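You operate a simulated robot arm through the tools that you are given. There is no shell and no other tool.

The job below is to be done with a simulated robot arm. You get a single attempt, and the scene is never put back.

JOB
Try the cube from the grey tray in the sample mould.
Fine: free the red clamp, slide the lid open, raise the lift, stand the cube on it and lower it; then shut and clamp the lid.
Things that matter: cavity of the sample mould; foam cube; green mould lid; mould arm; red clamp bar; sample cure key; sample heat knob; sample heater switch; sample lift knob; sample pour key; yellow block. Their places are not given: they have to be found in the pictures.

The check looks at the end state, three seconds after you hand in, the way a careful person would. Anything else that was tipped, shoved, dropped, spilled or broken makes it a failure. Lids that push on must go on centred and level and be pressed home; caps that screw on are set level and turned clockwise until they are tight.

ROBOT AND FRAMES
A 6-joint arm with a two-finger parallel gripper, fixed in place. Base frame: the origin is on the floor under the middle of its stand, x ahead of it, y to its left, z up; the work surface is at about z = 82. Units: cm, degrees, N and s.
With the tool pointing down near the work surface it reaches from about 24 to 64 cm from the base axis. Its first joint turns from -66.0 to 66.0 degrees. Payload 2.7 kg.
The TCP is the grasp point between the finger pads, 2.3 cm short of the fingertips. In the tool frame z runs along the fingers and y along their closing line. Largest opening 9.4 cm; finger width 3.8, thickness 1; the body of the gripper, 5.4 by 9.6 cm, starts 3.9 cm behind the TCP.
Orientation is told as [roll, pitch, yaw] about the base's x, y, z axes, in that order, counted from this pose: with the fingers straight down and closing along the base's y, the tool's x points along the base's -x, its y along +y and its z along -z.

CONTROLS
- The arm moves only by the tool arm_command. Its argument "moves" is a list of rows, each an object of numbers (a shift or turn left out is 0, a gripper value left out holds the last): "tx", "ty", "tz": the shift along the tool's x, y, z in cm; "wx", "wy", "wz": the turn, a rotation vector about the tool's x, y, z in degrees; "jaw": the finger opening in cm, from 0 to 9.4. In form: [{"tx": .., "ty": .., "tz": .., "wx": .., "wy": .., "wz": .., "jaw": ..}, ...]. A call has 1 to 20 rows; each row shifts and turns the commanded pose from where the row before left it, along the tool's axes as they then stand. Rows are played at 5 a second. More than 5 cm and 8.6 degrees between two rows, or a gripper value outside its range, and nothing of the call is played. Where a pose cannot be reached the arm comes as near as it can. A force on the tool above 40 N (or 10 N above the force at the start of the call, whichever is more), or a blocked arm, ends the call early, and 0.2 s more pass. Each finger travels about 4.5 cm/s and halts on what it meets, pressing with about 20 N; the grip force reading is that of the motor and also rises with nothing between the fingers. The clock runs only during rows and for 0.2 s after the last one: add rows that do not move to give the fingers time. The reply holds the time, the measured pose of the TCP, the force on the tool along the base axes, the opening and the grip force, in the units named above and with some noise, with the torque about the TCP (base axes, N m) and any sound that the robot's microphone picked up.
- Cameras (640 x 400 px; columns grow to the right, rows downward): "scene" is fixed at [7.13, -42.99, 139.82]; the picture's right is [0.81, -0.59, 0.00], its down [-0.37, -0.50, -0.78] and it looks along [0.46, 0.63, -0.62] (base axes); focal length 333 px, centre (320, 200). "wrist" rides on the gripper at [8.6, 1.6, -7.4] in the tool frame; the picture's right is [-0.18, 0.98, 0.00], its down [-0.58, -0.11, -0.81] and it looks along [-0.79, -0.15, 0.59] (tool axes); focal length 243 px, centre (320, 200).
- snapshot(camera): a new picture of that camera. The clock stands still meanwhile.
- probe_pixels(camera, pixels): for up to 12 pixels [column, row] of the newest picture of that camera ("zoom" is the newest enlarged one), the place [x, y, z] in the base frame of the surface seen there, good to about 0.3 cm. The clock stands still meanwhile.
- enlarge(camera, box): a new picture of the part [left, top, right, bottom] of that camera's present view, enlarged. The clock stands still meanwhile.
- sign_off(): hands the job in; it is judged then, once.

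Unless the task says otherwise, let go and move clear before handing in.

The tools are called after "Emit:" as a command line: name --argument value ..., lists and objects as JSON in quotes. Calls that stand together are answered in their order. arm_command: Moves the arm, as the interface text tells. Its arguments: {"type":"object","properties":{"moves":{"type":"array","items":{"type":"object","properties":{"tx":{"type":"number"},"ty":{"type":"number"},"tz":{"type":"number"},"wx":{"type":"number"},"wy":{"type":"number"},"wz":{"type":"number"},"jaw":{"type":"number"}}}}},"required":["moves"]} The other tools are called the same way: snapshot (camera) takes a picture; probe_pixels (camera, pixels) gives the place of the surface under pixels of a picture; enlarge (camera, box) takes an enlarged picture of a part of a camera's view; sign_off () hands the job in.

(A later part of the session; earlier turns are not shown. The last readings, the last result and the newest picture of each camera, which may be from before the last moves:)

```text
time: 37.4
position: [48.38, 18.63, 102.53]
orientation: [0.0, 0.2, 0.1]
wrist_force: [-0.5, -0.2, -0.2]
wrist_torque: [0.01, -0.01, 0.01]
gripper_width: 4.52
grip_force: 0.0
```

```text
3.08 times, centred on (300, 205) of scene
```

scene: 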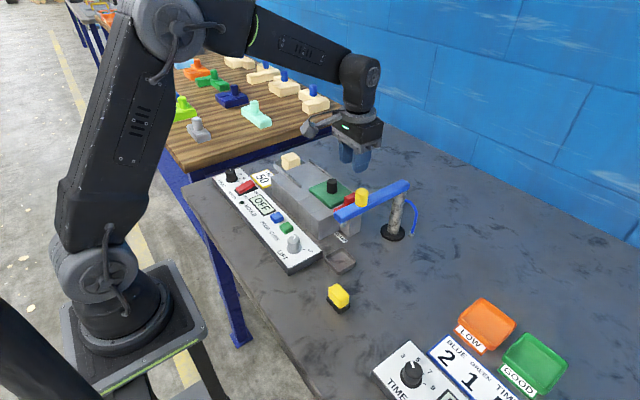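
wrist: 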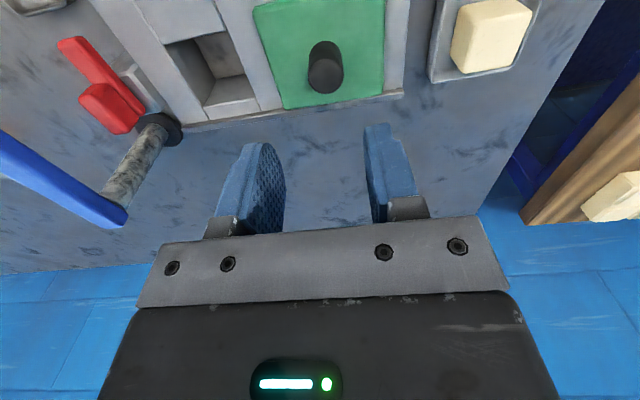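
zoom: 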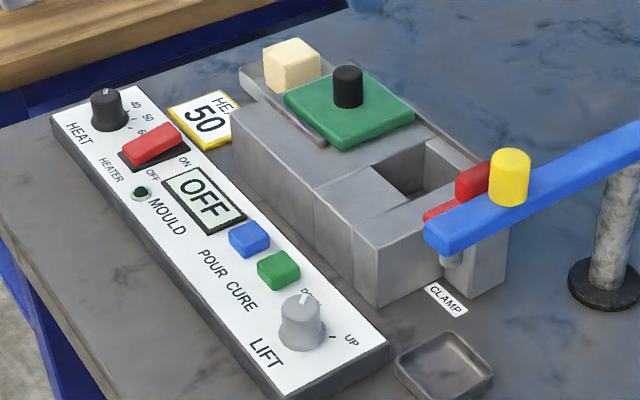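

The lid stayed put and the cavity is open. Now I'll measure the lift knob in the zoom and the cavity edges in the wrist view.

Emit:
probe_pixels --camera "zoom" --pixels '[[303, 300], [305, 293], [290, 305], [318, 305], [303, 345], [333, 338], [308, 292], [350, 340], [310, 350], [275, 275], [257, 330], [380, 350]]'

Emit:
probe_pixels --camera "wrist" --pixels '[[165, 45], [225, 32], [258, 97], [205, 118], [170, 60], [210, 75], [240, 62], [225, 60], [265, 110], [200, 100]]'

Emit:
enlarge --camera "scene" --box '[270, 220, 340, 270]'

```text
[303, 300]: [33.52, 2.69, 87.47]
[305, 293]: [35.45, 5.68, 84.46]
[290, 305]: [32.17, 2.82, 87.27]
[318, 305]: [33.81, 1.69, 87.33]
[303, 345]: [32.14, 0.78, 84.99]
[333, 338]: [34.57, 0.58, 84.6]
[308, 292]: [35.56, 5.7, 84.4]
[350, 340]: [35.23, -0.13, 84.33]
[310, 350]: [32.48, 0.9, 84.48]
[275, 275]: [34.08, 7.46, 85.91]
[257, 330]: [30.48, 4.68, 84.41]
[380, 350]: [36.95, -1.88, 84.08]
```

```text
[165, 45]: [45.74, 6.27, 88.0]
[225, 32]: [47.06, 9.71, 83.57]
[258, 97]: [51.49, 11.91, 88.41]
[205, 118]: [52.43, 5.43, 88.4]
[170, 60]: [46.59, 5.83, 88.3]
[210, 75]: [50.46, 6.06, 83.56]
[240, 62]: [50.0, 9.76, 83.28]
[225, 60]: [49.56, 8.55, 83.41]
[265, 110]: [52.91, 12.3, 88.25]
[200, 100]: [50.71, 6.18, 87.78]
```

```text
8.00 times, centred on (305, 245) of scene
```

zoom: 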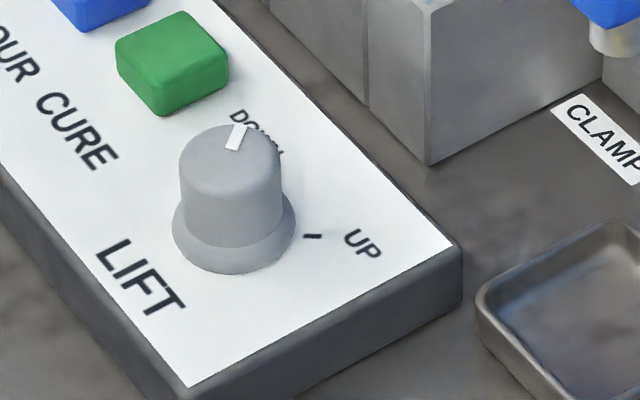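

The cavity floor is at z≈83.5 and its rim at z≈88.4. I'll probe the lift knob's top and the UP/DOWN marks more exactly.

Emit:
probe_pixels --camera "zoom" --pixels '[[230, 160], [190, 160], [272, 160], [230, 185], [236, 137], [312, 236], [235, 265], [182, 235], [290, 215], [365, 243], [225, 128], [240, 115]]'

```text
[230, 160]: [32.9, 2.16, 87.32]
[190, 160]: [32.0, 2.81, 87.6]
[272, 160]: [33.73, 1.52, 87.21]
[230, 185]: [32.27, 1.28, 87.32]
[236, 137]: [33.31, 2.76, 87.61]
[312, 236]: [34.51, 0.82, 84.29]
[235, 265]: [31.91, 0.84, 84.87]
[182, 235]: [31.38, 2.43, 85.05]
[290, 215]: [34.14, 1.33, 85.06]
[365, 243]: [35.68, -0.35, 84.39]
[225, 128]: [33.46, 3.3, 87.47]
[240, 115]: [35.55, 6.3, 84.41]
```

The lift knob's centre is near (32.87, 2.2), top z≈87.4, with its pointer at +52° toward DOWN and the UP mark at about -41°, so it needs roughly 90° clockwise. I'll move above it at safe height.

Emit:
arm_command --moves '[{"tx": 1.94, "ty": -2.05, "jaw": 4}, {"tx": 1.94, "ty": -2.05}, {"tx": 1.94, "ty": -2.05}, {"tx": 1.94, "ty": -2.05}, {"tx": 1.94, "ty": -2.05}, {"tx": 1.94, "ty": -2.05}, {"tx": 1.94, "ty": -2.05}, {"tx": 1.93, "ty": -2.08}, {"tz": 3}, {"tz": 3}, {"tz": 2}, {}]'

Emit:
snapshot --camera "wrist"

Emit:
enlarge --camera "scene" --box '[220, 160, 380, 290]'

```text
time: 40.0
position: [32.87, 2.14, 94.43]
orientation: [0.0, 0.0, 0.2]
wrist_force: [-0.4, 0.1, 0.2]
wrist_torque: [0.03, -0.04, 0.01]
gripper_width: 4.0
grip_force: 0.0
```

```text
taken
```

wrist: 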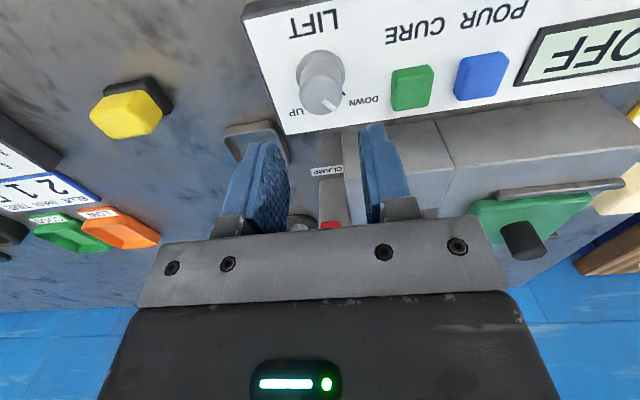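

```text
3.08 times, centred on (300, 225) of scene
```

zoom: 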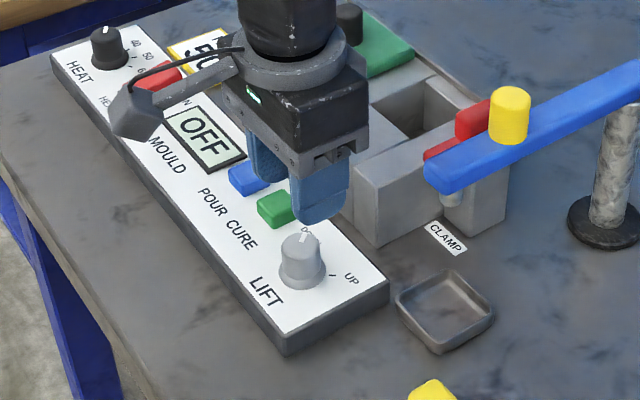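

The knob sits ahead of the fingers in the wrist view at (322,85). I'll check its centre once more from this closer view.

Emit:
enlarge --camera "wrist" --box '[280, 30, 400, 130]'

```text
4.00 times, centred on (340, 80) of wrist
```

zoom: 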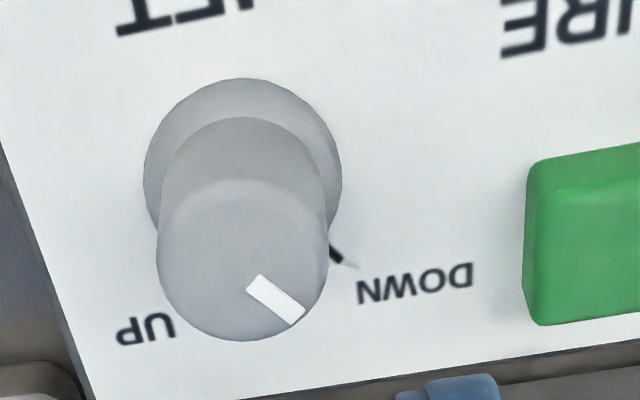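

Emit:
probe_pixels --camera "zoom" --pixels '[[243, 260], [165, 255], [322, 250], [243, 335], [243, 190], [338, 255], [275, 298], [145, 330], [415, 285], [152, 180], [335, 170], [530, 240]]'

```text
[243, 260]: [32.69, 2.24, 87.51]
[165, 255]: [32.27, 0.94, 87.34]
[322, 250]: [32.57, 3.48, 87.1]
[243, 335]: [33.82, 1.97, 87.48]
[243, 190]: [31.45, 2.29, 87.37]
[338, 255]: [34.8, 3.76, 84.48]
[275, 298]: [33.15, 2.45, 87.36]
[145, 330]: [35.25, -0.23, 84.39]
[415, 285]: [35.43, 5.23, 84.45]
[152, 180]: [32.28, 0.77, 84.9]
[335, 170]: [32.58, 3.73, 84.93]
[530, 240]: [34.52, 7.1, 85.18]
```

The knob centre comes out near (32.75, 2.2), with the DOWN tick at about +38° and UP at about -38°, so the turn is around 75–80° clockwise. I'll go down so the tips are just above the knob's skirt and close on it.

Emit:
arm_command --moves '[{"tz": 2.0, "tx": 0.1, "ty": 0.05}, {"tz": 2.0}, {"tz": 1.5}, {"tz": 1.3}, {}, {"jaw": 3.0}, {"jaw": 2.0}, {"jaw": 1.8}, {}]'

Emit:
snapshot --camera "wrist"

```text
time: 42.0
position: [32.76, 2.27, 87.55]
orientation: [0.0, 0.0, 0.1]
wrist_force: [-0.3, 8.5, -8.1]
wrist_torque: [0.16, -0.54, -0.02]
gripper_width: 2.77
grip_force: 44.6
```

```text
taken
```

wrist: 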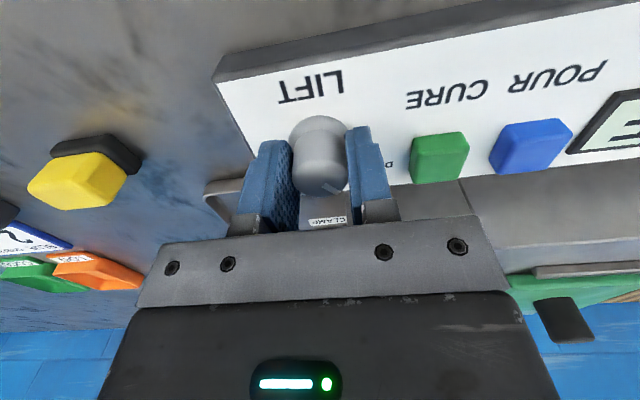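

The knob is held at 2.77 cm. I'll turn it clockwise in steps and watch the torque and the pointer.

Emit:
arm_command --moves '[{"ty": 0.07}, {"wz": 4}, {"wz": 4}, {"wz": 4}, {"wz": 4}, {"wz": 4}, {}]'

Emit:
enlarge --camera "wrist" --box '[240, 90, 400, 230]'

Emit:
enlarge --camera "scene" --box '[220, 160, 380, 290]'

```text
time: 43.6
position: [32.66, 2.25, 87.62]
orientation: [-0.1, 0.1, -19.9]
wrist_force: [4.7, -0.3, -24.2]
wrist_torque: [-0.14, -0.73, -0.02]
gripper_width: 2.79
grip_force: 45.4
```

```text
2.86 times, centred on (320, 160) of wrist
```

zoom: 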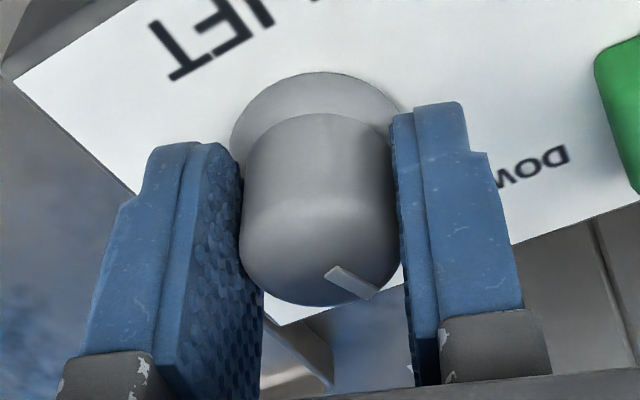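

```text
3.08 times, centred on (300, 225) of scene
```

zoom: 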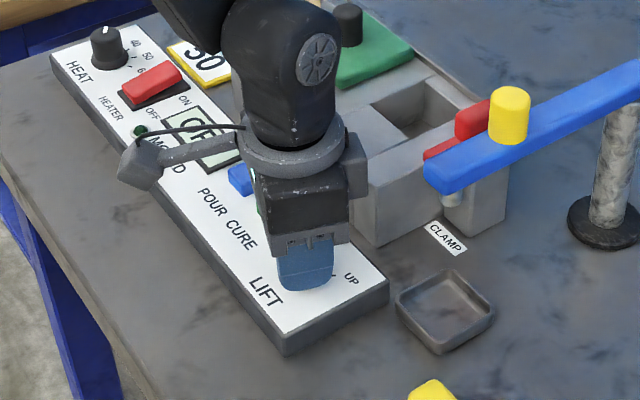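

The pointer keeps its place between the fingers, so the knob is turning with them. I'll ease the z load and continue.

Emit:
arm_command --moves '[{"tz": 0.08}, {"wz": 4}, {"wz": 4}, {"wz": 4}, {"wz": 4}, {"wz": 4}, {"wz": 4}, {}]'

Emit:
enlarge --camera "scene" --box '[220, 160, 380, 290]'

Emit:
enlarge --camera "wrist" --box '[240, 90, 400, 230]'

```text
time: 45.4
position: [32.8, 2.25, 87.52]
orientation: [0.1, 0.0, -44.0]
wrist_force: [-12.9, 1.9, 31.9]
wrist_torque: [-0.06, 0.19, 0.02]
gripper_width: 2.78
grip_force: 45.0
```

```text
3.08 times, centred on (300, 225) of scene
```

zoom: 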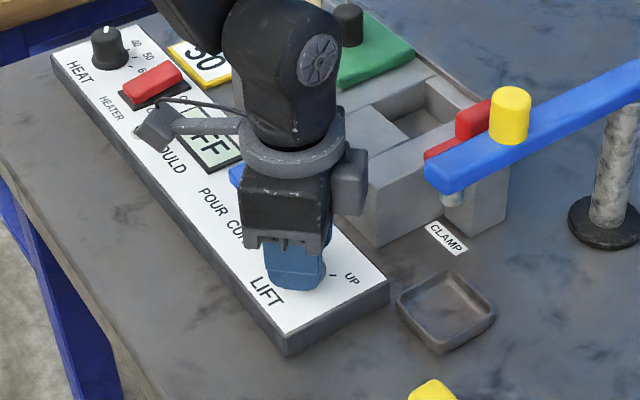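

```text
2.86 times, centred on (320, 160) of wrist
```

zoom: 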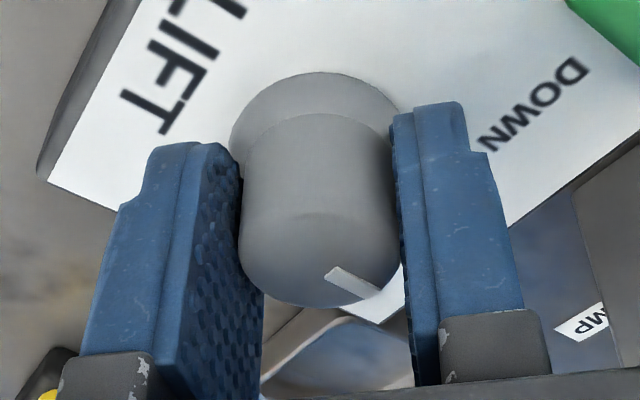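

The cavity floor is rising in the scene view, so the knob works. I'll ease the loads and turn further.

Emit:
arm_command --moves '[{"tz": -0.06, "tx": 0.07, "ty": -0.07}, {"wz": 4}, {"wz": 4}, {"wz": 4}, {"wz": 4}, {"wz": 4}, {}]'

Emit:
enlarge --camera "scene" --box '[220, 160, 380, 290]'

Emit:
enlarge --camera "wrist" --box '[240, 90, 400, 230]'

```text
time: 47.0
position: [32.72, 2.37, 87.59]
orientation: [0.0, 0.0, -63.9]
wrist_force: [16.6, 6.0, -34.8]
wrist_torque: [0.03, 0.02, 0.0]
gripper_width: 2.77
grip_force: 45.3
```

```text
3.08 times, centred on (300, 225) of scene
```

zoom: 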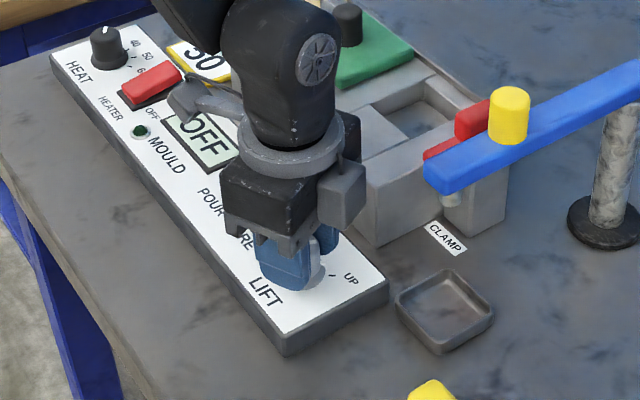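

```text
2.86 times, centred on (320, 160) of wrist
```

zoom: 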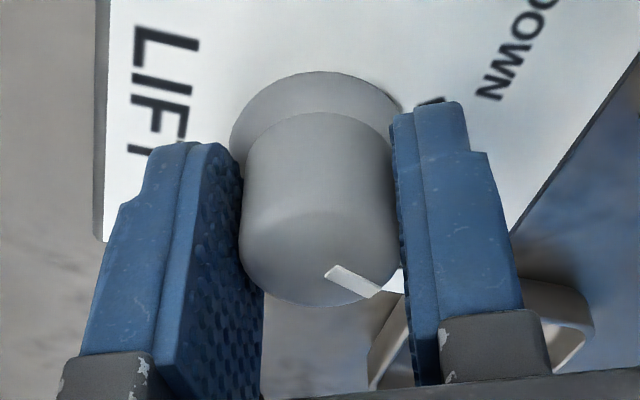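

The lift keeps rising with the knob. I'll ease the loads slightly and turn another 12°.

Emit:
arm_command --moves '[{"tz": 0.03, "tx": -0.02, "ty": 0.045}, {"wz": 4}, {"wz": 4}, {"wz": 4}, {}]'

Emit:
enlarge --camera "scene" --box '[220, 160, 380, 290]'

Emit:
enlarge --camera "wrist" --box '[240, 90, 400, 230]'

```text
time: 48.2
position: [32.77, 2.45, 87.63]
orientation: [0.0, 0.1, -76.0]
wrist_force: [7.7, 6.4, -13.4]
wrist_torque: [0.73, 0.28, 0.01]
gripper_width: 2.78
grip_force: 45.3
```

```text
3.08 times, centred on (300, 225) of scene
```

zoom: 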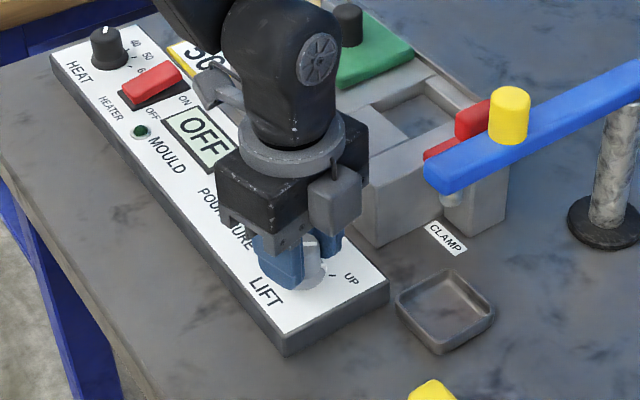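

```text
2.86 times, centred on (320, 160) of wrist
```

zoom: 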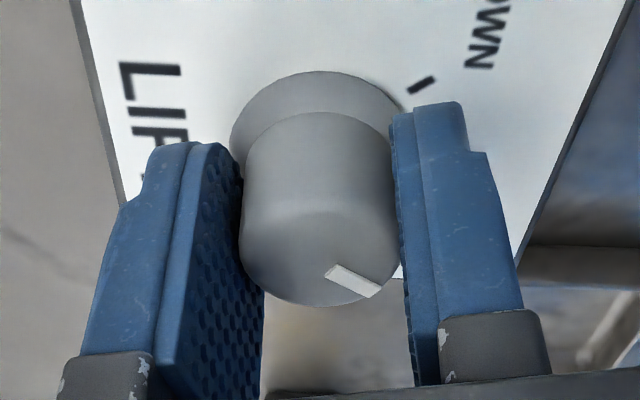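

Torque is still near zero, so the end stop is not reached yet. I'll turn another 8°.

Emit:
arm_command --moves '[{"wz": 4}, {"wz": 4}, {}]'

Emit:
enlarge --camera "scene" --box '[220, 160, 380, 290]'

```text
time: 49.0
position: [32.86, 2.36, 87.63]
orientation: [0.0, 0.0, -84.0]
wrist_force: [9.9, 12.5, -15.0]
wrist_torque: [0.0, 0.02, 0.05]
gripper_width: 2.76
grip_force: 44.8
```

```text
3.08 times, centred on (300, 225) of scene
```

zoom: 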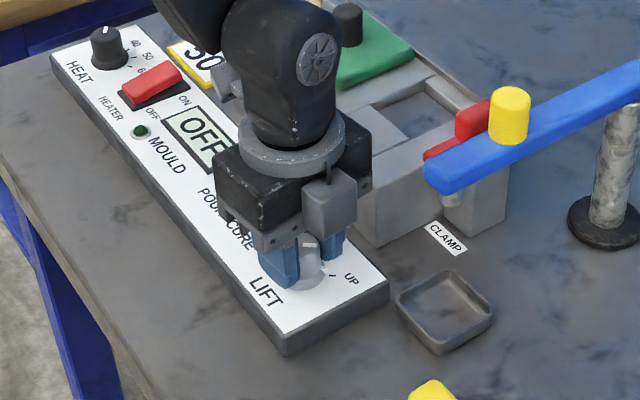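

The pointer shows on the knob at (310,243) in the zoom. I'll enlarge it to see where it points relative to the UP tick.

Emit:
enlarge --camera "scene" --box '[270, 220, 340, 270]'

Emit:
enlarge --camera "scene" --box '[320, 160, 400, 220]'

Emit:
enlarge --camera "wrist" --box '[240, 90, 400, 230]'

```text
8.00 times, centred on (305, 245) of scene
```

zoom: 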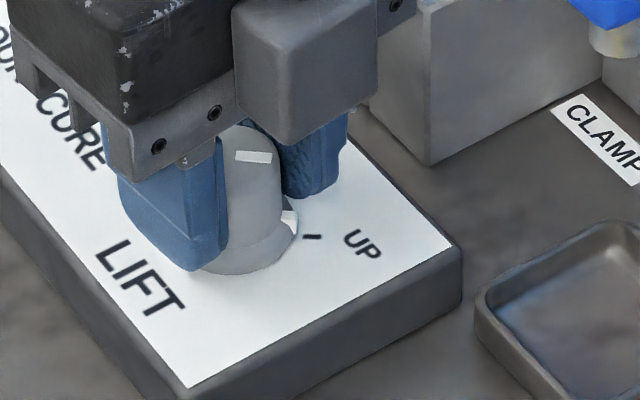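

```text
6.67 times, centred on (360, 190) of scene
```

zoom: 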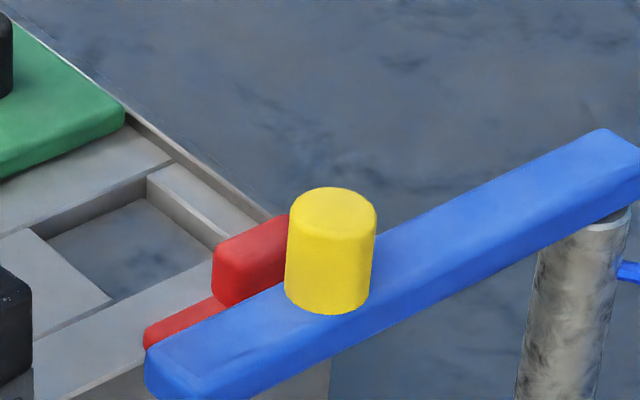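

```text
2.86 times, centred on (320, 160) of wrist
```

zoom: 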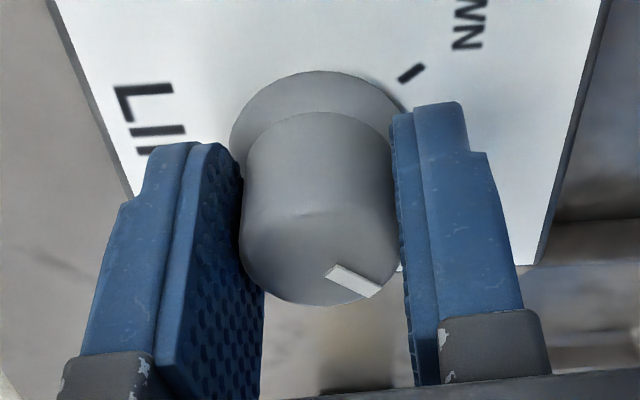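

The pointer is now nearly parallel to the UP tick. I'll check the lift floor height by probing inside the cavity.

Emit:
enlarge --camera "scene" --box '[310, 170, 370, 215]'

```text
8.89 times, centred on (340, 192) of scene
```

zoom: 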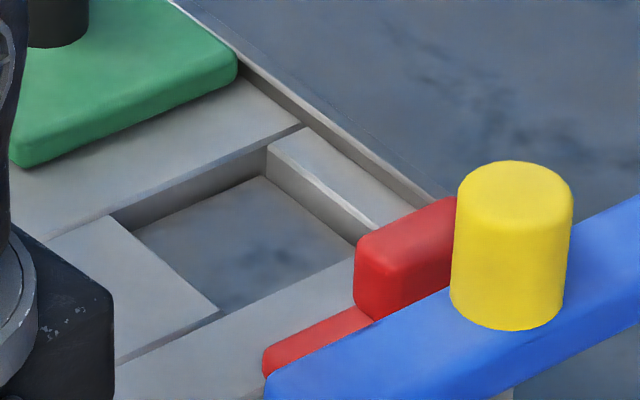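

Emit:
probe_pixels --camera "zoom" --pixels '[[250, 230], [200, 260], [140, 232], [265, 180], [300, 240], [110, 215], [305, 128], [215, 308], [265, 148], [380, 225], [120, 270], [180, 160]]'

```text
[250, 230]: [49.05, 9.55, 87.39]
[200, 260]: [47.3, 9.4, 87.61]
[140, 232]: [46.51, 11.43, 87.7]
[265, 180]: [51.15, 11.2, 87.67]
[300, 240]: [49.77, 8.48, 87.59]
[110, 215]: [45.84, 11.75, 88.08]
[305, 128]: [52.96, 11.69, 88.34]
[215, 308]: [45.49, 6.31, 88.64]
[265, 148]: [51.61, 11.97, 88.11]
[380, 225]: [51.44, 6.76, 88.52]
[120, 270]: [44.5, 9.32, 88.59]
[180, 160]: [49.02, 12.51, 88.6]
```

The lift floor is at z≈87.55, about 1 cm under the rim, and no stop has been felt. I'll turn a little further to reach the end.

Emit:
arm_command --moves '[{"tx": 0.05, "ty": 0.04, "tz": 0.01}, {"wz": 3}, {"wz": 3}, {}, {}]'

Emit:
enlarge --camera "scene" --box '[310, 170, 370, 215]'

Emit:
probe_pixels --camera "zoom" --pixels '[[250, 230], [200, 260], [140, 232], [265, 180], [300, 240], [230, 250]]'

Emit:
enlarge --camera "scene" --box '[270, 220, 340, 270]'

```text
time: 50.2
position: [32.8, 2.52, 87.64]
orientation: [0.1, 0.0, -89.8]
wrist_force: [3.8, -2.2, 14.0]
wrist_torque: [-0.74, 0.02, 0.55]
gripper_width: 2.76
grip_force: 45.0
```

```text
8.89 times, centred on (340, 192) of scene
```

zoom: 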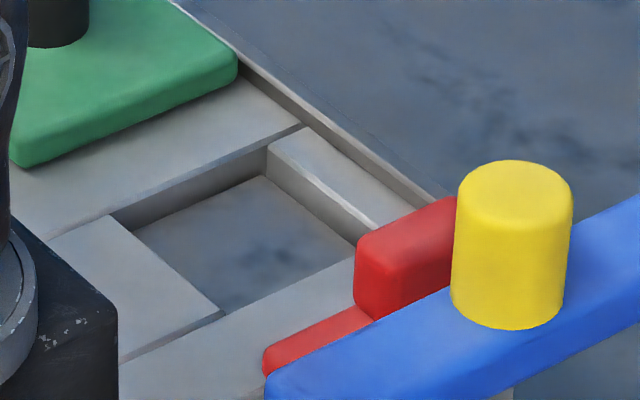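

```text
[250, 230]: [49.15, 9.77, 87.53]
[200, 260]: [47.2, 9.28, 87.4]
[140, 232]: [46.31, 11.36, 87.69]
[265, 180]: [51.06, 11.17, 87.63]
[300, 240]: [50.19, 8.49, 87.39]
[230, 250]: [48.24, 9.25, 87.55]
```

```text
8.00 times, centred on (305, 245) of scene
```

zoom: 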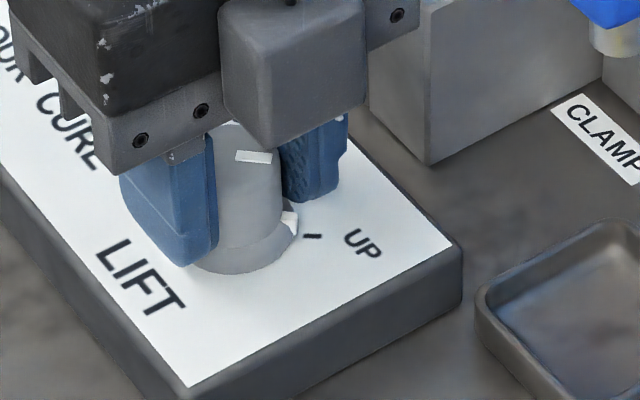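

The torque rose to 0.55 N m with the pointer on the UP tick and the floor steady at z≈87.5, so the lift is at its stop. I'll release, lift and turn back to yaw 0.

Emit:
arm_command --moves '[{"jaw": 3.4}, {"jaw": 4.2}, {}, {"tz": -1.5}, {"tz": -2.5}, {"tz": -3.0}, {"tz": -3.0}, {"tz": -3.0}, {}]'

Emit:
arm_command --moves '[{"wz": -8.2, "jaw": 6.5}, {"wz": -8.2}, {"wz": -8.2}, {"wz": -8.2}, {"wz": -8.2}, {"wz": -8.2}, {"wz": -8.2}, {"wz": -8.2}, {"wz": -8.2}, {"wz": -8.2}, {"wz": -7.8}, {}, {}]'

Emit:
snapshot --camera "scene"

```text
time: 52.2
position: [32.67, 2.39, 100.68]
orientation: [-0.1, 0.1, -90.0]
wrist_force: [0.2, -0.4, 0.6]
wrist_torque: [-0.02, 0.0, -0.02]
gripper_width: 4.19
grip_force: 0.0
```

```text
time: 55.0
position: [32.84, 2.35, 100.52]
orientation: [0.0, 0.0, 0.0]
wrist_force: [0.2, -0.6, 0.8]
wrist_torque: [0.01, -0.02, 0.01]
gripper_width: 6.49
grip_force: 0.1
```

```text
taken
```

scene: 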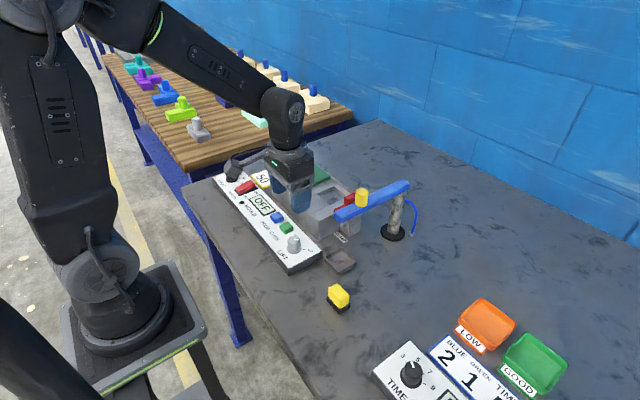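

The lift knob and lift stayed as set. I'll move sideways to get a straight wrist view of the cavity.

Emit:
arm_command --moves '[{"ty": 2.5}, {"ty": 2.5}, {"ty": 2.5}, {"ty": 2.5}, {}]'

Emit:
enlarge --camera "wrist" --box '[200, 40, 440, 190]'

Emit:
enlarge --camera "scene" --box '[270, 180, 390, 280]'

```text
time: 56.2
position: [32.75, 12.47, 100.51]
orientation: [0.0, 0.0, -0.1]
wrist_force: [0.2, -0.8, 0.0]
wrist_torque: [0.0, -0.03, 0.01]
gripper_width: 6.49
grip_force: 0.0
```

```text
2.67 times, centred on (320, 115) of wrist
```

zoom: 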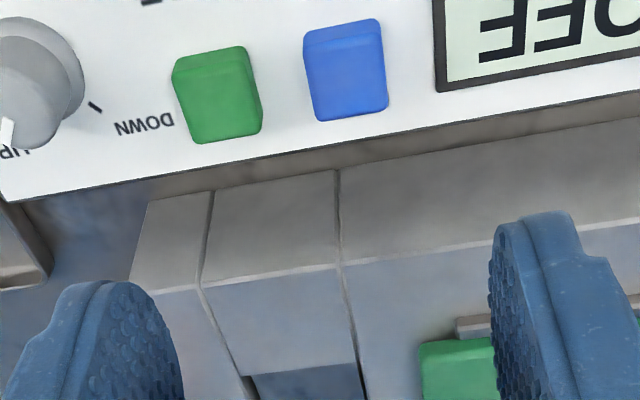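

```text
4.00 times, centred on (330, 230) of scene
```

zoom: 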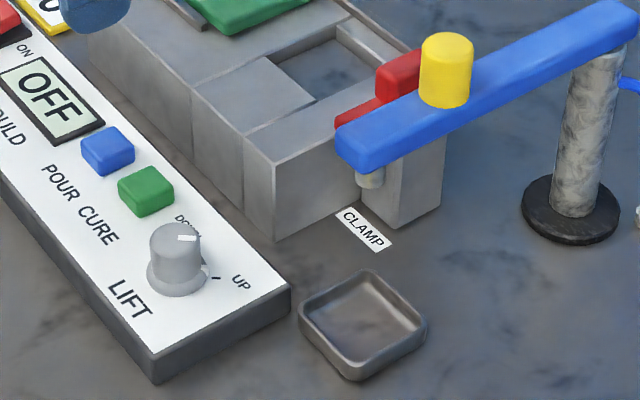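

The cavity is at the lower edge of this view. I'll move forward and up a bit to see it whole.

Emit:
arm_command --moves '[{"tx": -2.5, "tz": -1.5}, {"tx": -2.5, "tz": -1.5}, {"tx": -2.5}, {"tx": -2.0}, {}]'

Emit:
snapshot --camera "wrist"

Emit:
enlarge --camera "wrist" --box '[220, 40, 380, 140]'

```text
time: 57.4
position: [42.25, 12.36, 103.57]
orientation: [-0.2, 0.2, 0.0]
wrist_force: [0.3, 0.5, 0.4]
wrist_torque: [-0.02, 0.01, 0.0]
gripper_width: 6.51
grip_force: 0.1
```

```text
taken
```

wrist: 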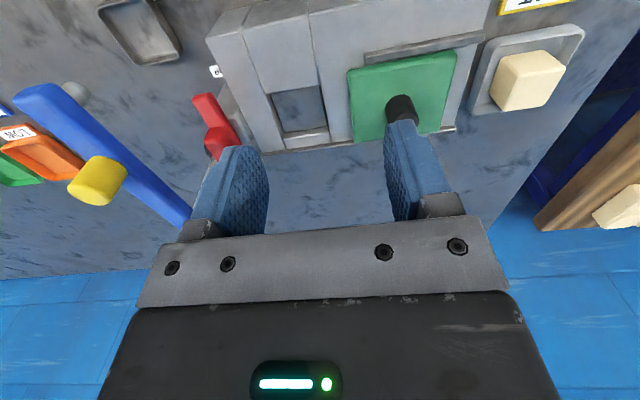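

```text
4.00 times, centred on (300, 90) of wrist
```

zoom: 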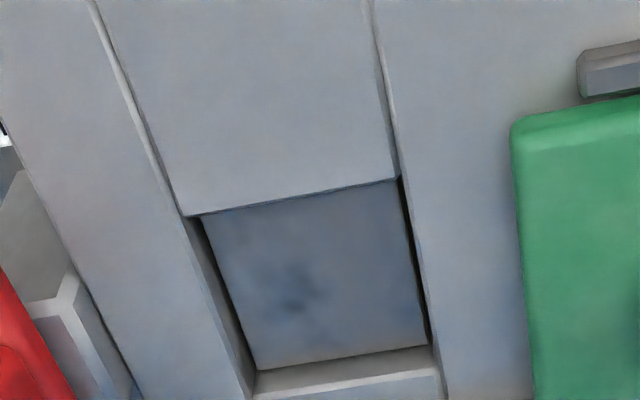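

Emit:
probe_pixels --camera "zoom" --pixels '[[190, 212], [396, 176], [208, 225], [400, 195], [258, 365], [425, 340], [315, 280], [240, 395], [440, 370], [300, 205], [340, 350], [345, 378]]'

Emit:
enlarge --camera "wrist" --box '[460, 20, 600, 120]'

```text
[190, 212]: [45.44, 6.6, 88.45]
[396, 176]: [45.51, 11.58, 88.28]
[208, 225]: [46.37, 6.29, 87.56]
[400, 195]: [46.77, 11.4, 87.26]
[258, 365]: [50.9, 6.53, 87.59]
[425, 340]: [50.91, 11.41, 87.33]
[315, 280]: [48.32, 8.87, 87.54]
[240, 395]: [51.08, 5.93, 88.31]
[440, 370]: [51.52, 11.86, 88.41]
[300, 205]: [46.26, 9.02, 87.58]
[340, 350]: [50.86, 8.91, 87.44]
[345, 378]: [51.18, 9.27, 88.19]
```

```text
4.00 times, centred on (530, 70) of wrist
```

zoom: 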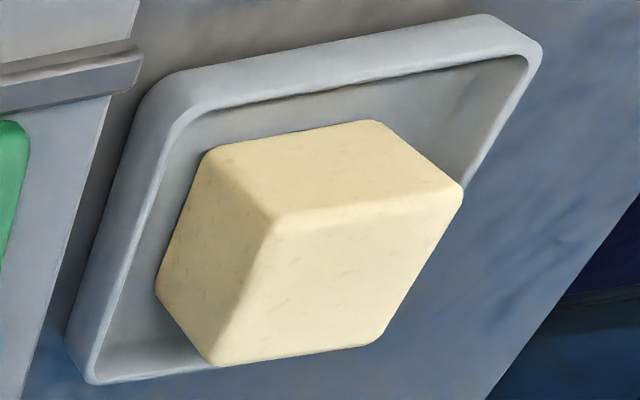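

The cavity spans about x 45.5–51.3, y 6.3–11.65, so its centre is near (48.4, 9.0). I'll refine the cube and tray in this view.

Emit:
probe_pixels --camera "zoom" --pixels '[[275, 225], [455, 195], [375, 340], [220, 355], [215, 152], [160, 290], [370, 125], [330, 280], [85, 375], [135, 200], [520, 45], [130, 340]]'

```text
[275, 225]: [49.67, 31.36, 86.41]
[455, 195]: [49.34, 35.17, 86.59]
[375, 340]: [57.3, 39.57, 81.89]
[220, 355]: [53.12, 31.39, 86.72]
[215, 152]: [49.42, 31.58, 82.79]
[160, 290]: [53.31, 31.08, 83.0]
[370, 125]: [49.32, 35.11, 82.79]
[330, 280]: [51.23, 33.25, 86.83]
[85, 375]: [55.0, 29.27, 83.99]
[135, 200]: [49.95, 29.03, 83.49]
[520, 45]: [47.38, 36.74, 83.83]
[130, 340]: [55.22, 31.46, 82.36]
```

The cube centre is about (51.35, 33.3), top z≈86.75, square to the base axes. I'll move above it and go partway down.

Emit:
arm_command --moves '[{"tx": -1.14, "ty": 2.62}, {"tx": -1.14, "ty": 2.62}, {"tx": -1.14, "ty": 2.62}, {"tx": -1.14, "ty": 2.62}, {"tx": -1.14, "ty": 2.62}, {"tx": -1.14, "ty": 2.62}, {"tx": -1.14, "ty": 2.62}, {"tx": -1.12, "ty": 2.6}, {"tz": 2.5}, {"tz": 2.5}, {"tz": 2.5}, {"tz": 2.5}, {}, {}]'

Emit:
snapshot --camera "wrist"

Emit:
enlarge --camera "scene" --box '[220, 90, 380, 220]'

```text
time: 60.4
position: [51.63, 33.26, 93.4]
orientation: [0.0, 0.0, -0.1]
wrist_force: [1.0, 0.4, -0.3]
wrist_torque: [0.03, -0.01, 0.02]
gripper_width: 6.51
grip_force: 0.0
```

```text
taken
```

wrist: 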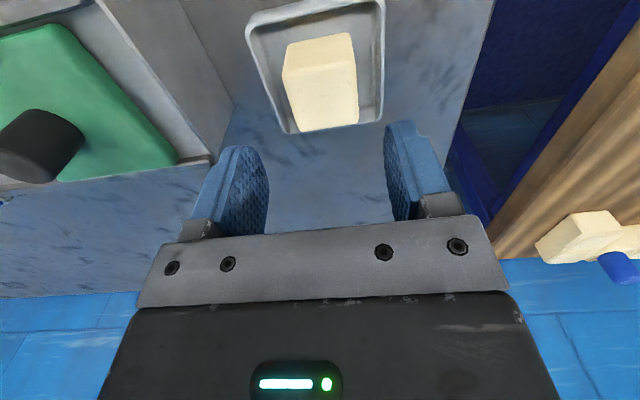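

```text
3.08 times, centred on (300, 155) of scene
```

zoom: 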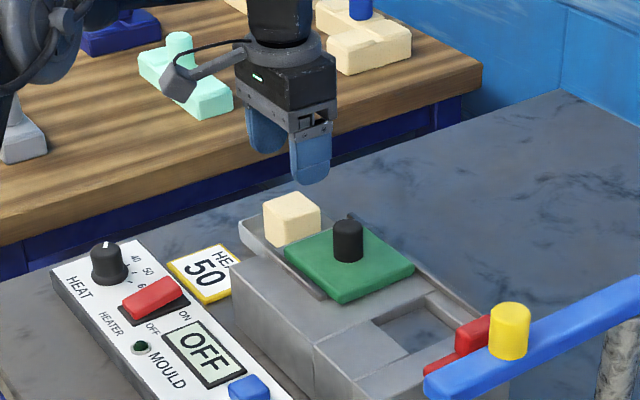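

The cube is centred between the open fingers. I'll correct x slightly, go down to z≈86.5 so the tips stay above the tray rim, and close softly.

Emit:
arm_command --moves '[{"tz": 2.0, "tx": 0.25, "jaw": 5.4}, {"tz": 2.0}, {"tz": 1.7}, {"tz": 1.2}, {}, {}]'

Emit:
snapshot --camera "wrist"

Emit:
enlarge --camera "scene" --box '[230, 110, 350, 210]'

```text
time: 61.8
position: [51.01, 33.29, 86.45]
orientation: [0.0, 0.0, -0.1]
wrist_force: [0.3, -0.7, 0.7]
wrist_torque: [0.01, 0.02, 0.0]
gripper_width: 5.41
grip_force: 0.1
```

```text
taken
```

wrist: 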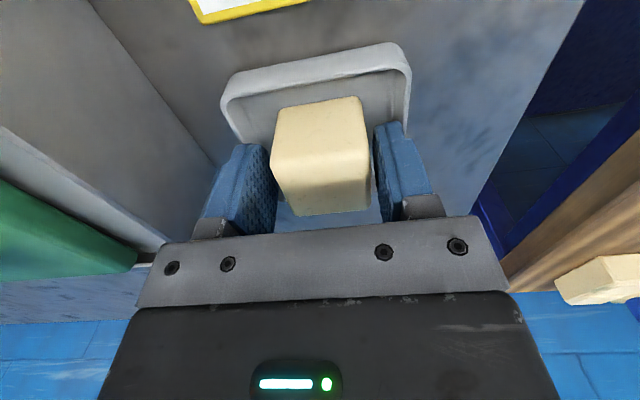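

```text
4.00 times, centred on (290, 160) of scene
```

zoom: 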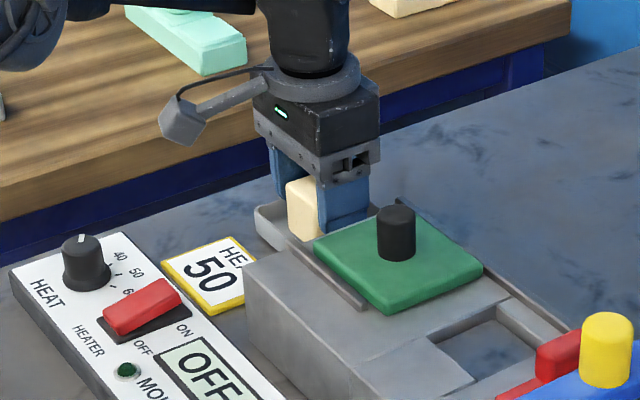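

x reads 51.0, so I'll shift +0.3 cm to centre on the cube and close to a light squeeze.

Emit:
arm_command --moves '[{"tx": -0.3}, {"jaw": 4.6}, {"jaw": 3.7}, {"jaw": 3.6}, {}, {}]'

Emit:
snapshot --camera "wrist"

```text
time: 63.2
position: [51.49, 33.24, 86.52]
orientation: [0.1, 0.0, 0.0]
wrist_force: [-0.1, 0.1, -0.4]
wrist_torque: [-0.03, 0.03, 0.01]
gripper_width: 4.32
grip_force: 20.1
```

```text
taken
```

wrist: 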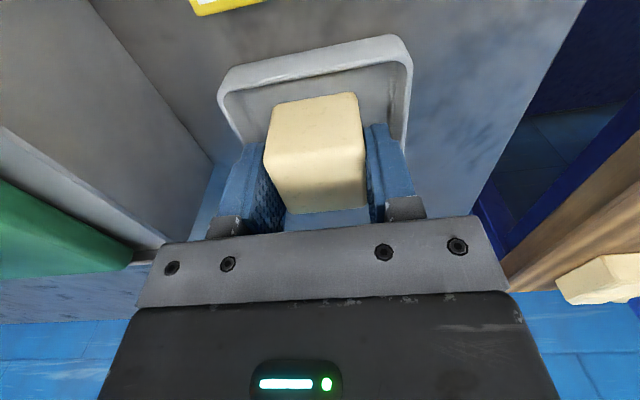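

The fingers stopped at 4.32 cm with a 20 N grip, so the cube is held. I'll lift slowly and check.

Emit:
arm_command --moves '[{"tz": -0.5}, {"tz": -1.0}, {"tz": -1.5}, {"tz": -2.0}, {}]'

Emit:
snapshot --camera "wrist"

Emit:
enlarge --camera "scene" --box '[230, 110, 350, 210]'

```text
time: 64.4
position: [51.41, 33.06, 91.62]
orientation: [-0.1, 0.0, 0.0]
wrist_force: [0.0, 0.9, 0.6]
wrist_torque: [-0.03, 0.0, -0.03]
gripper_width: 4.34
grip_force: 19.9
```

```text
taken
```

wrist: 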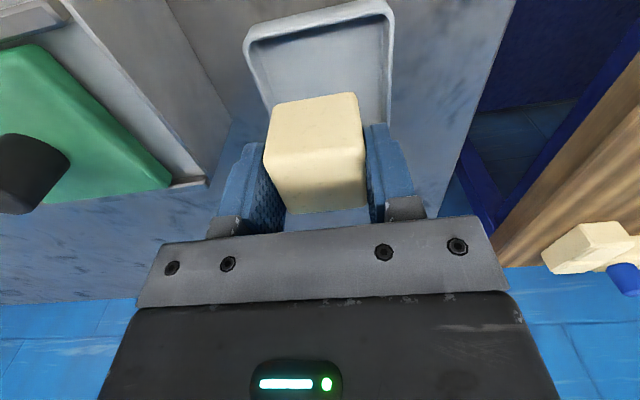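

```text
4.00 times, centred on (290, 160) of scene
```

zoom: 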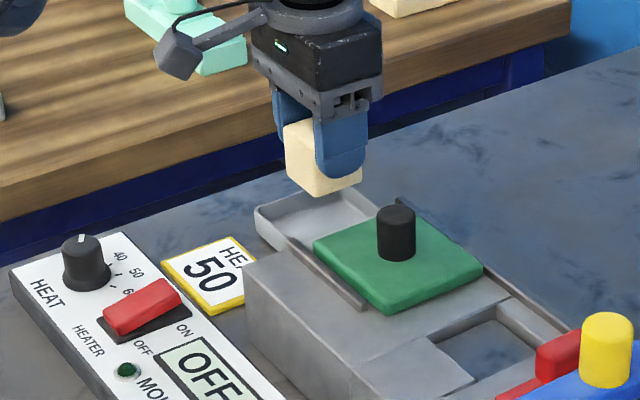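

The cube is lifted cleanly. I'll probe it in the wrist view to learn its offset from the TCP.

Emit:
probe_pixels --camera "wrist" --pixels '[[270, 150], [362, 145], [289, 208], [364, 203], [275, 110], [355, 98], [316, 180], [316, 130], [316, 208], [316, 152]]'

```text
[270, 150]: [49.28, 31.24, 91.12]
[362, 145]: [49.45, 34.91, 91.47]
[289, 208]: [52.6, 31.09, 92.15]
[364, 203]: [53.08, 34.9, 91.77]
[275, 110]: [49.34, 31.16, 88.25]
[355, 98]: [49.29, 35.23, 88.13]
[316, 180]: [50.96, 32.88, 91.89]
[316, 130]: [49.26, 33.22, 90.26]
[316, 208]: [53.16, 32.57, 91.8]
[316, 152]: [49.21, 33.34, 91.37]
```

The cube's centre is within 1 mm of the TCP and it hangs about 3.9 cm below it. I'll raise it, carry it over the cavity centre and stop above.

Emit:
arm_command --moves '[{"tz": -2.5}, {"tz": -2.5}, {"tz": -2.5}, {"tz": -1.0}, {"tx": 0.3, "ty": -2.4}, {"tx": 0.3, "ty": -2.4}, {"tx": 0.3, "ty": -2.4}, {"tx": 0.3, "ty": -2.4}, {"tx": 0.3, "ty": -2.4}, {"tx": 0.3, "ty": -2.4}, {"tx": 0.3, "ty": -2.4}, {"tx": 0.3, "ty": -2.4}, {"tx": 0.3, "ty": -2.4}, {"tx": 0.2, "ty": -2.45}, {}, {}]'

Emit:
snapshot --camera "wrist"

Emit:
enlarge --camera "scene" --box '[260, 100, 400, 220]'

```text
time: 67.8
position: [48.53, 9.34, 100.11]
orientation: [0.0, 0.0, -0.1]
wrist_force: [0.2, -0.2, 0.3]
wrist_torque: [0.02, -0.01, 0.0]
gripper_width: 4.3
grip_force: 20.0
```

```text
taken
```

wrist: 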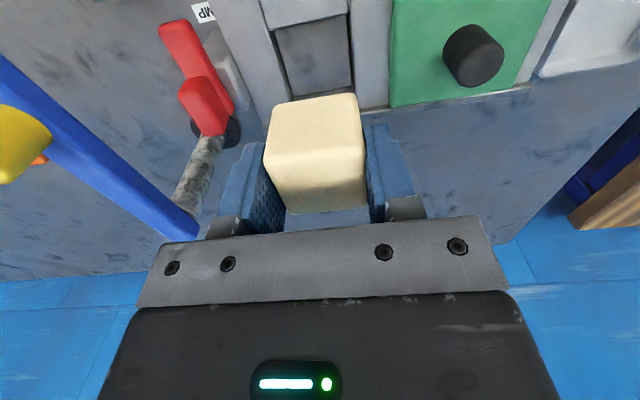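

```text
3.33 times, centred on (330, 160) of scene
```

zoom: 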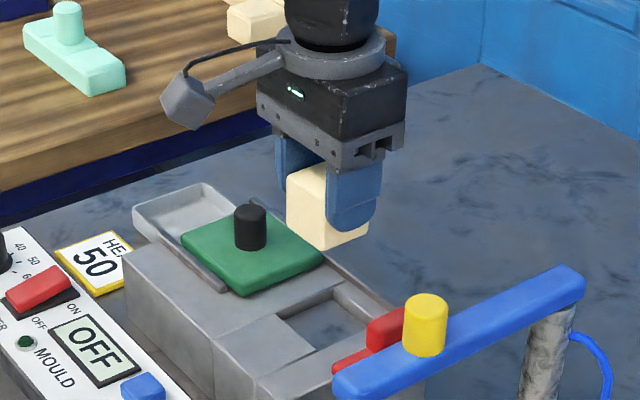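

TCP is at y≈9.3, slightly high, so I'll shift -0.25 cm and descend until the cube bottom is about 1 cm above the rim, then look.

Emit:
arm_command --moves '[{"ty": -0.25}, {"tz": 2.0}, {"tz": 2.0}, {"tz": 1.5}, {"tz": 1.0}, {}, {}]'

Emit:
snapshot --camera "wrist"

Emit:
enlarge --camera "scene" --box '[290, 140, 390, 220]'

```text
time: 69.4
position: [48.36, 9.02, 93.7]
orientation: [-0.1, 0.0, -0.2]
wrist_force: [-0.8, 0.5, -0.7]
wrist_torque: [-0.02, 0.03, 0.01]
gripper_width: 4.32
grip_force: 19.9
```

```text
taken
```

wrist: 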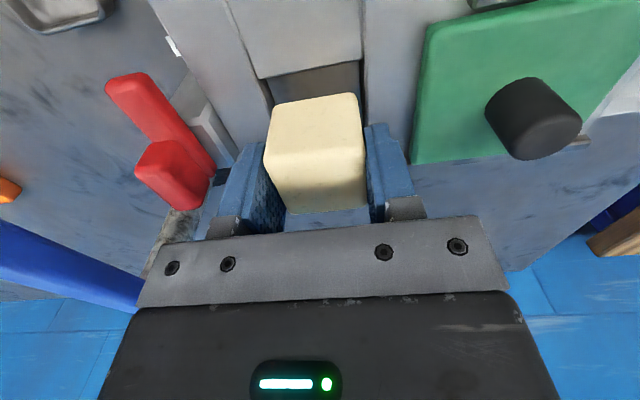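

```text
5.00 times, centred on (340, 180) of scene
```

zoom: 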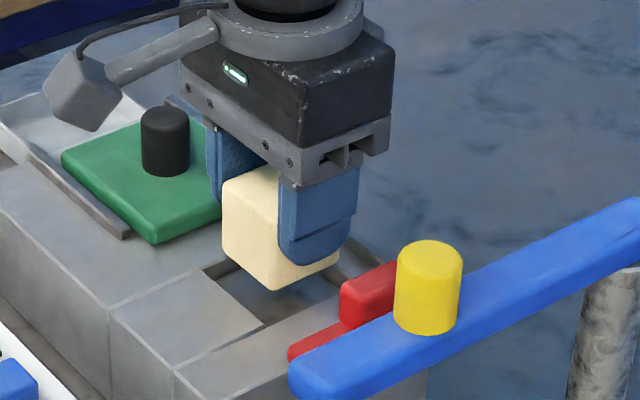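

The cube hangs over the opening. I'll compare the cube's lower edges with the cavity edges before lowering.

Emit:
enlarge --camera "wrist" --box '[220, 30, 420, 155]'

```text
3.20 times, centred on (320, 92) of wrist
```

zoom: 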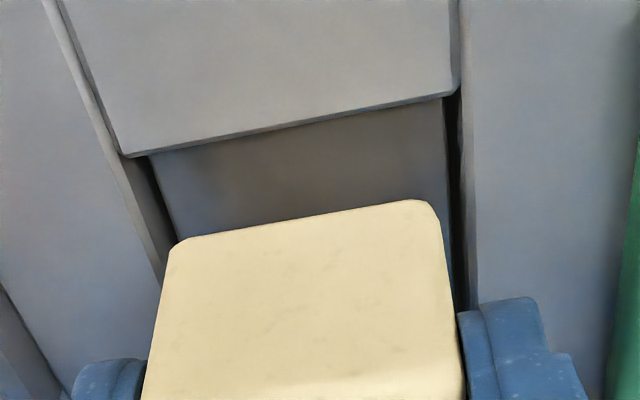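

Emit:
probe_pixels --camera "zoom" --pixels '[[185, 245], [430, 215], [185, 300], [430, 280], [310, 240], [125, 155], [450, 95], [145, 220], [468, 220], [300, 165], [468, 290], [160, 270]]'

```text
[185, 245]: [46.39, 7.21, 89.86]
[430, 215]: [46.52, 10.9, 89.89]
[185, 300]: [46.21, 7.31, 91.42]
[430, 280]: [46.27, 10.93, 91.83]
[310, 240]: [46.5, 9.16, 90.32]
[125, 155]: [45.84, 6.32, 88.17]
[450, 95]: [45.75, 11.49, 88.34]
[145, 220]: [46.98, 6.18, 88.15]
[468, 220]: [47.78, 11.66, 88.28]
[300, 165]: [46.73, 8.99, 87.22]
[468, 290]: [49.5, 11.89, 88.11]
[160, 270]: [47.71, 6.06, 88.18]
```

The cube is centred within about 2 mm of the cavity, with its bottom at z≈89.7. I'll nudge it and lower it slowly to the lift floor at z≈87.5, watching for contact.

Emit:
arm_command --moves '[{"tx": -0.15, "ty": -0.1}, {"tz": 0.6}, {"tz": 0.6}, {"tz": 0.4}, {"tz": 0.2}, {}]'

Emit:
snapshot --camera "wrist"

Emit:
enlarge --camera "scene" --box '[290, 140, 390, 220]'

```text
time: 70.8
position: [48.59, 8.88, 91.73]
orientation: [-0.1, 0.0, -0.1]
wrist_force: [0.1, 0.5, -0.8]
wrist_torque: [0.03, 0.01, -0.01]
gripper_width: 4.33
grip_force: 19.8
```

```text
taken
```

wrist: 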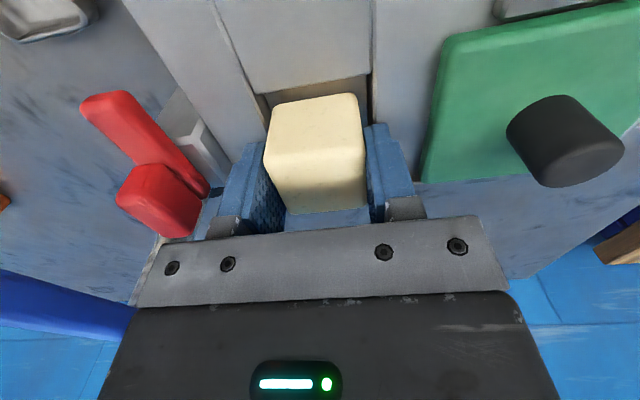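

```text
5.00 times, centred on (340, 180) of scene
```

zoom: 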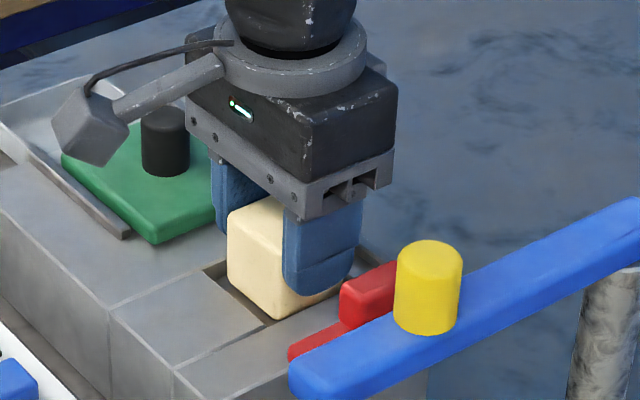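

No contact yet at z 91.73. I'll lower in 1 mm steps until a small upward force shows.

Emit:
arm_command --moves '[{"tz": 0.1}, {"tz": 0.1}, {}]'

```text
time: 71.6
position: [48.73, 8.83, 91.75]
orientation: [0.0, 0.0, -0.1]
wrist_force: [-2.1, -1.0, 8.9]
wrist_torque: [-0.05, 0.13, 0.0]
gripper_width: 4.33
grip_force: 19.8
```

An upward force of 8.9 N shows the cube has touched the lift floor. I'll open the fingers to release it.

Emit:
arm_command --moves '[{"jaw": 4.6}, {"jaw": 5.2}, {"jaw": 5.8}, {}]'

Emit:
snapshot --camera "wrist"

Emit:
enlarge --camera "scene" --box '[290, 140, 390, 220]'

```text
time: 72.6
position: [48.71, 8.81, 91.57]
orientation: [0.0, 0.0, -0.1]
wrist_force: [-0.1, -0.1, -0.6]
wrist_torque: [0.01, 0.0, -0.01]
gripper_width: 5.79
grip_force: 0.1
```

```text
taken
```

wrist: 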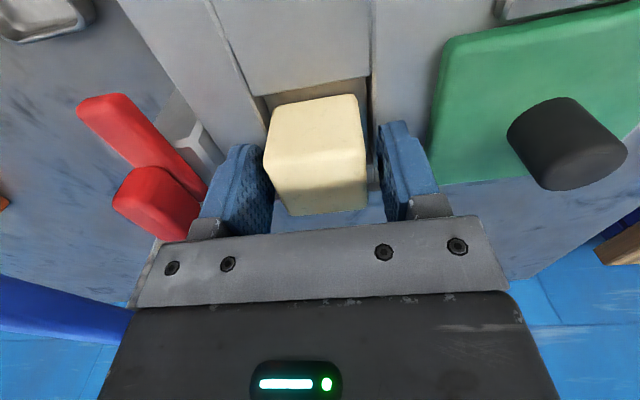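

```text
5.00 times, centred on (340, 180) of scene
```

zoom: 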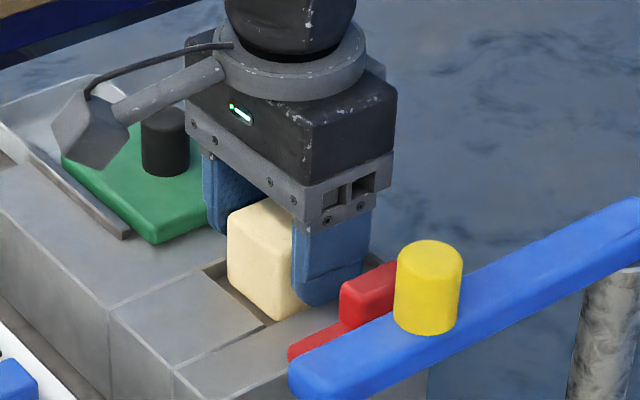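

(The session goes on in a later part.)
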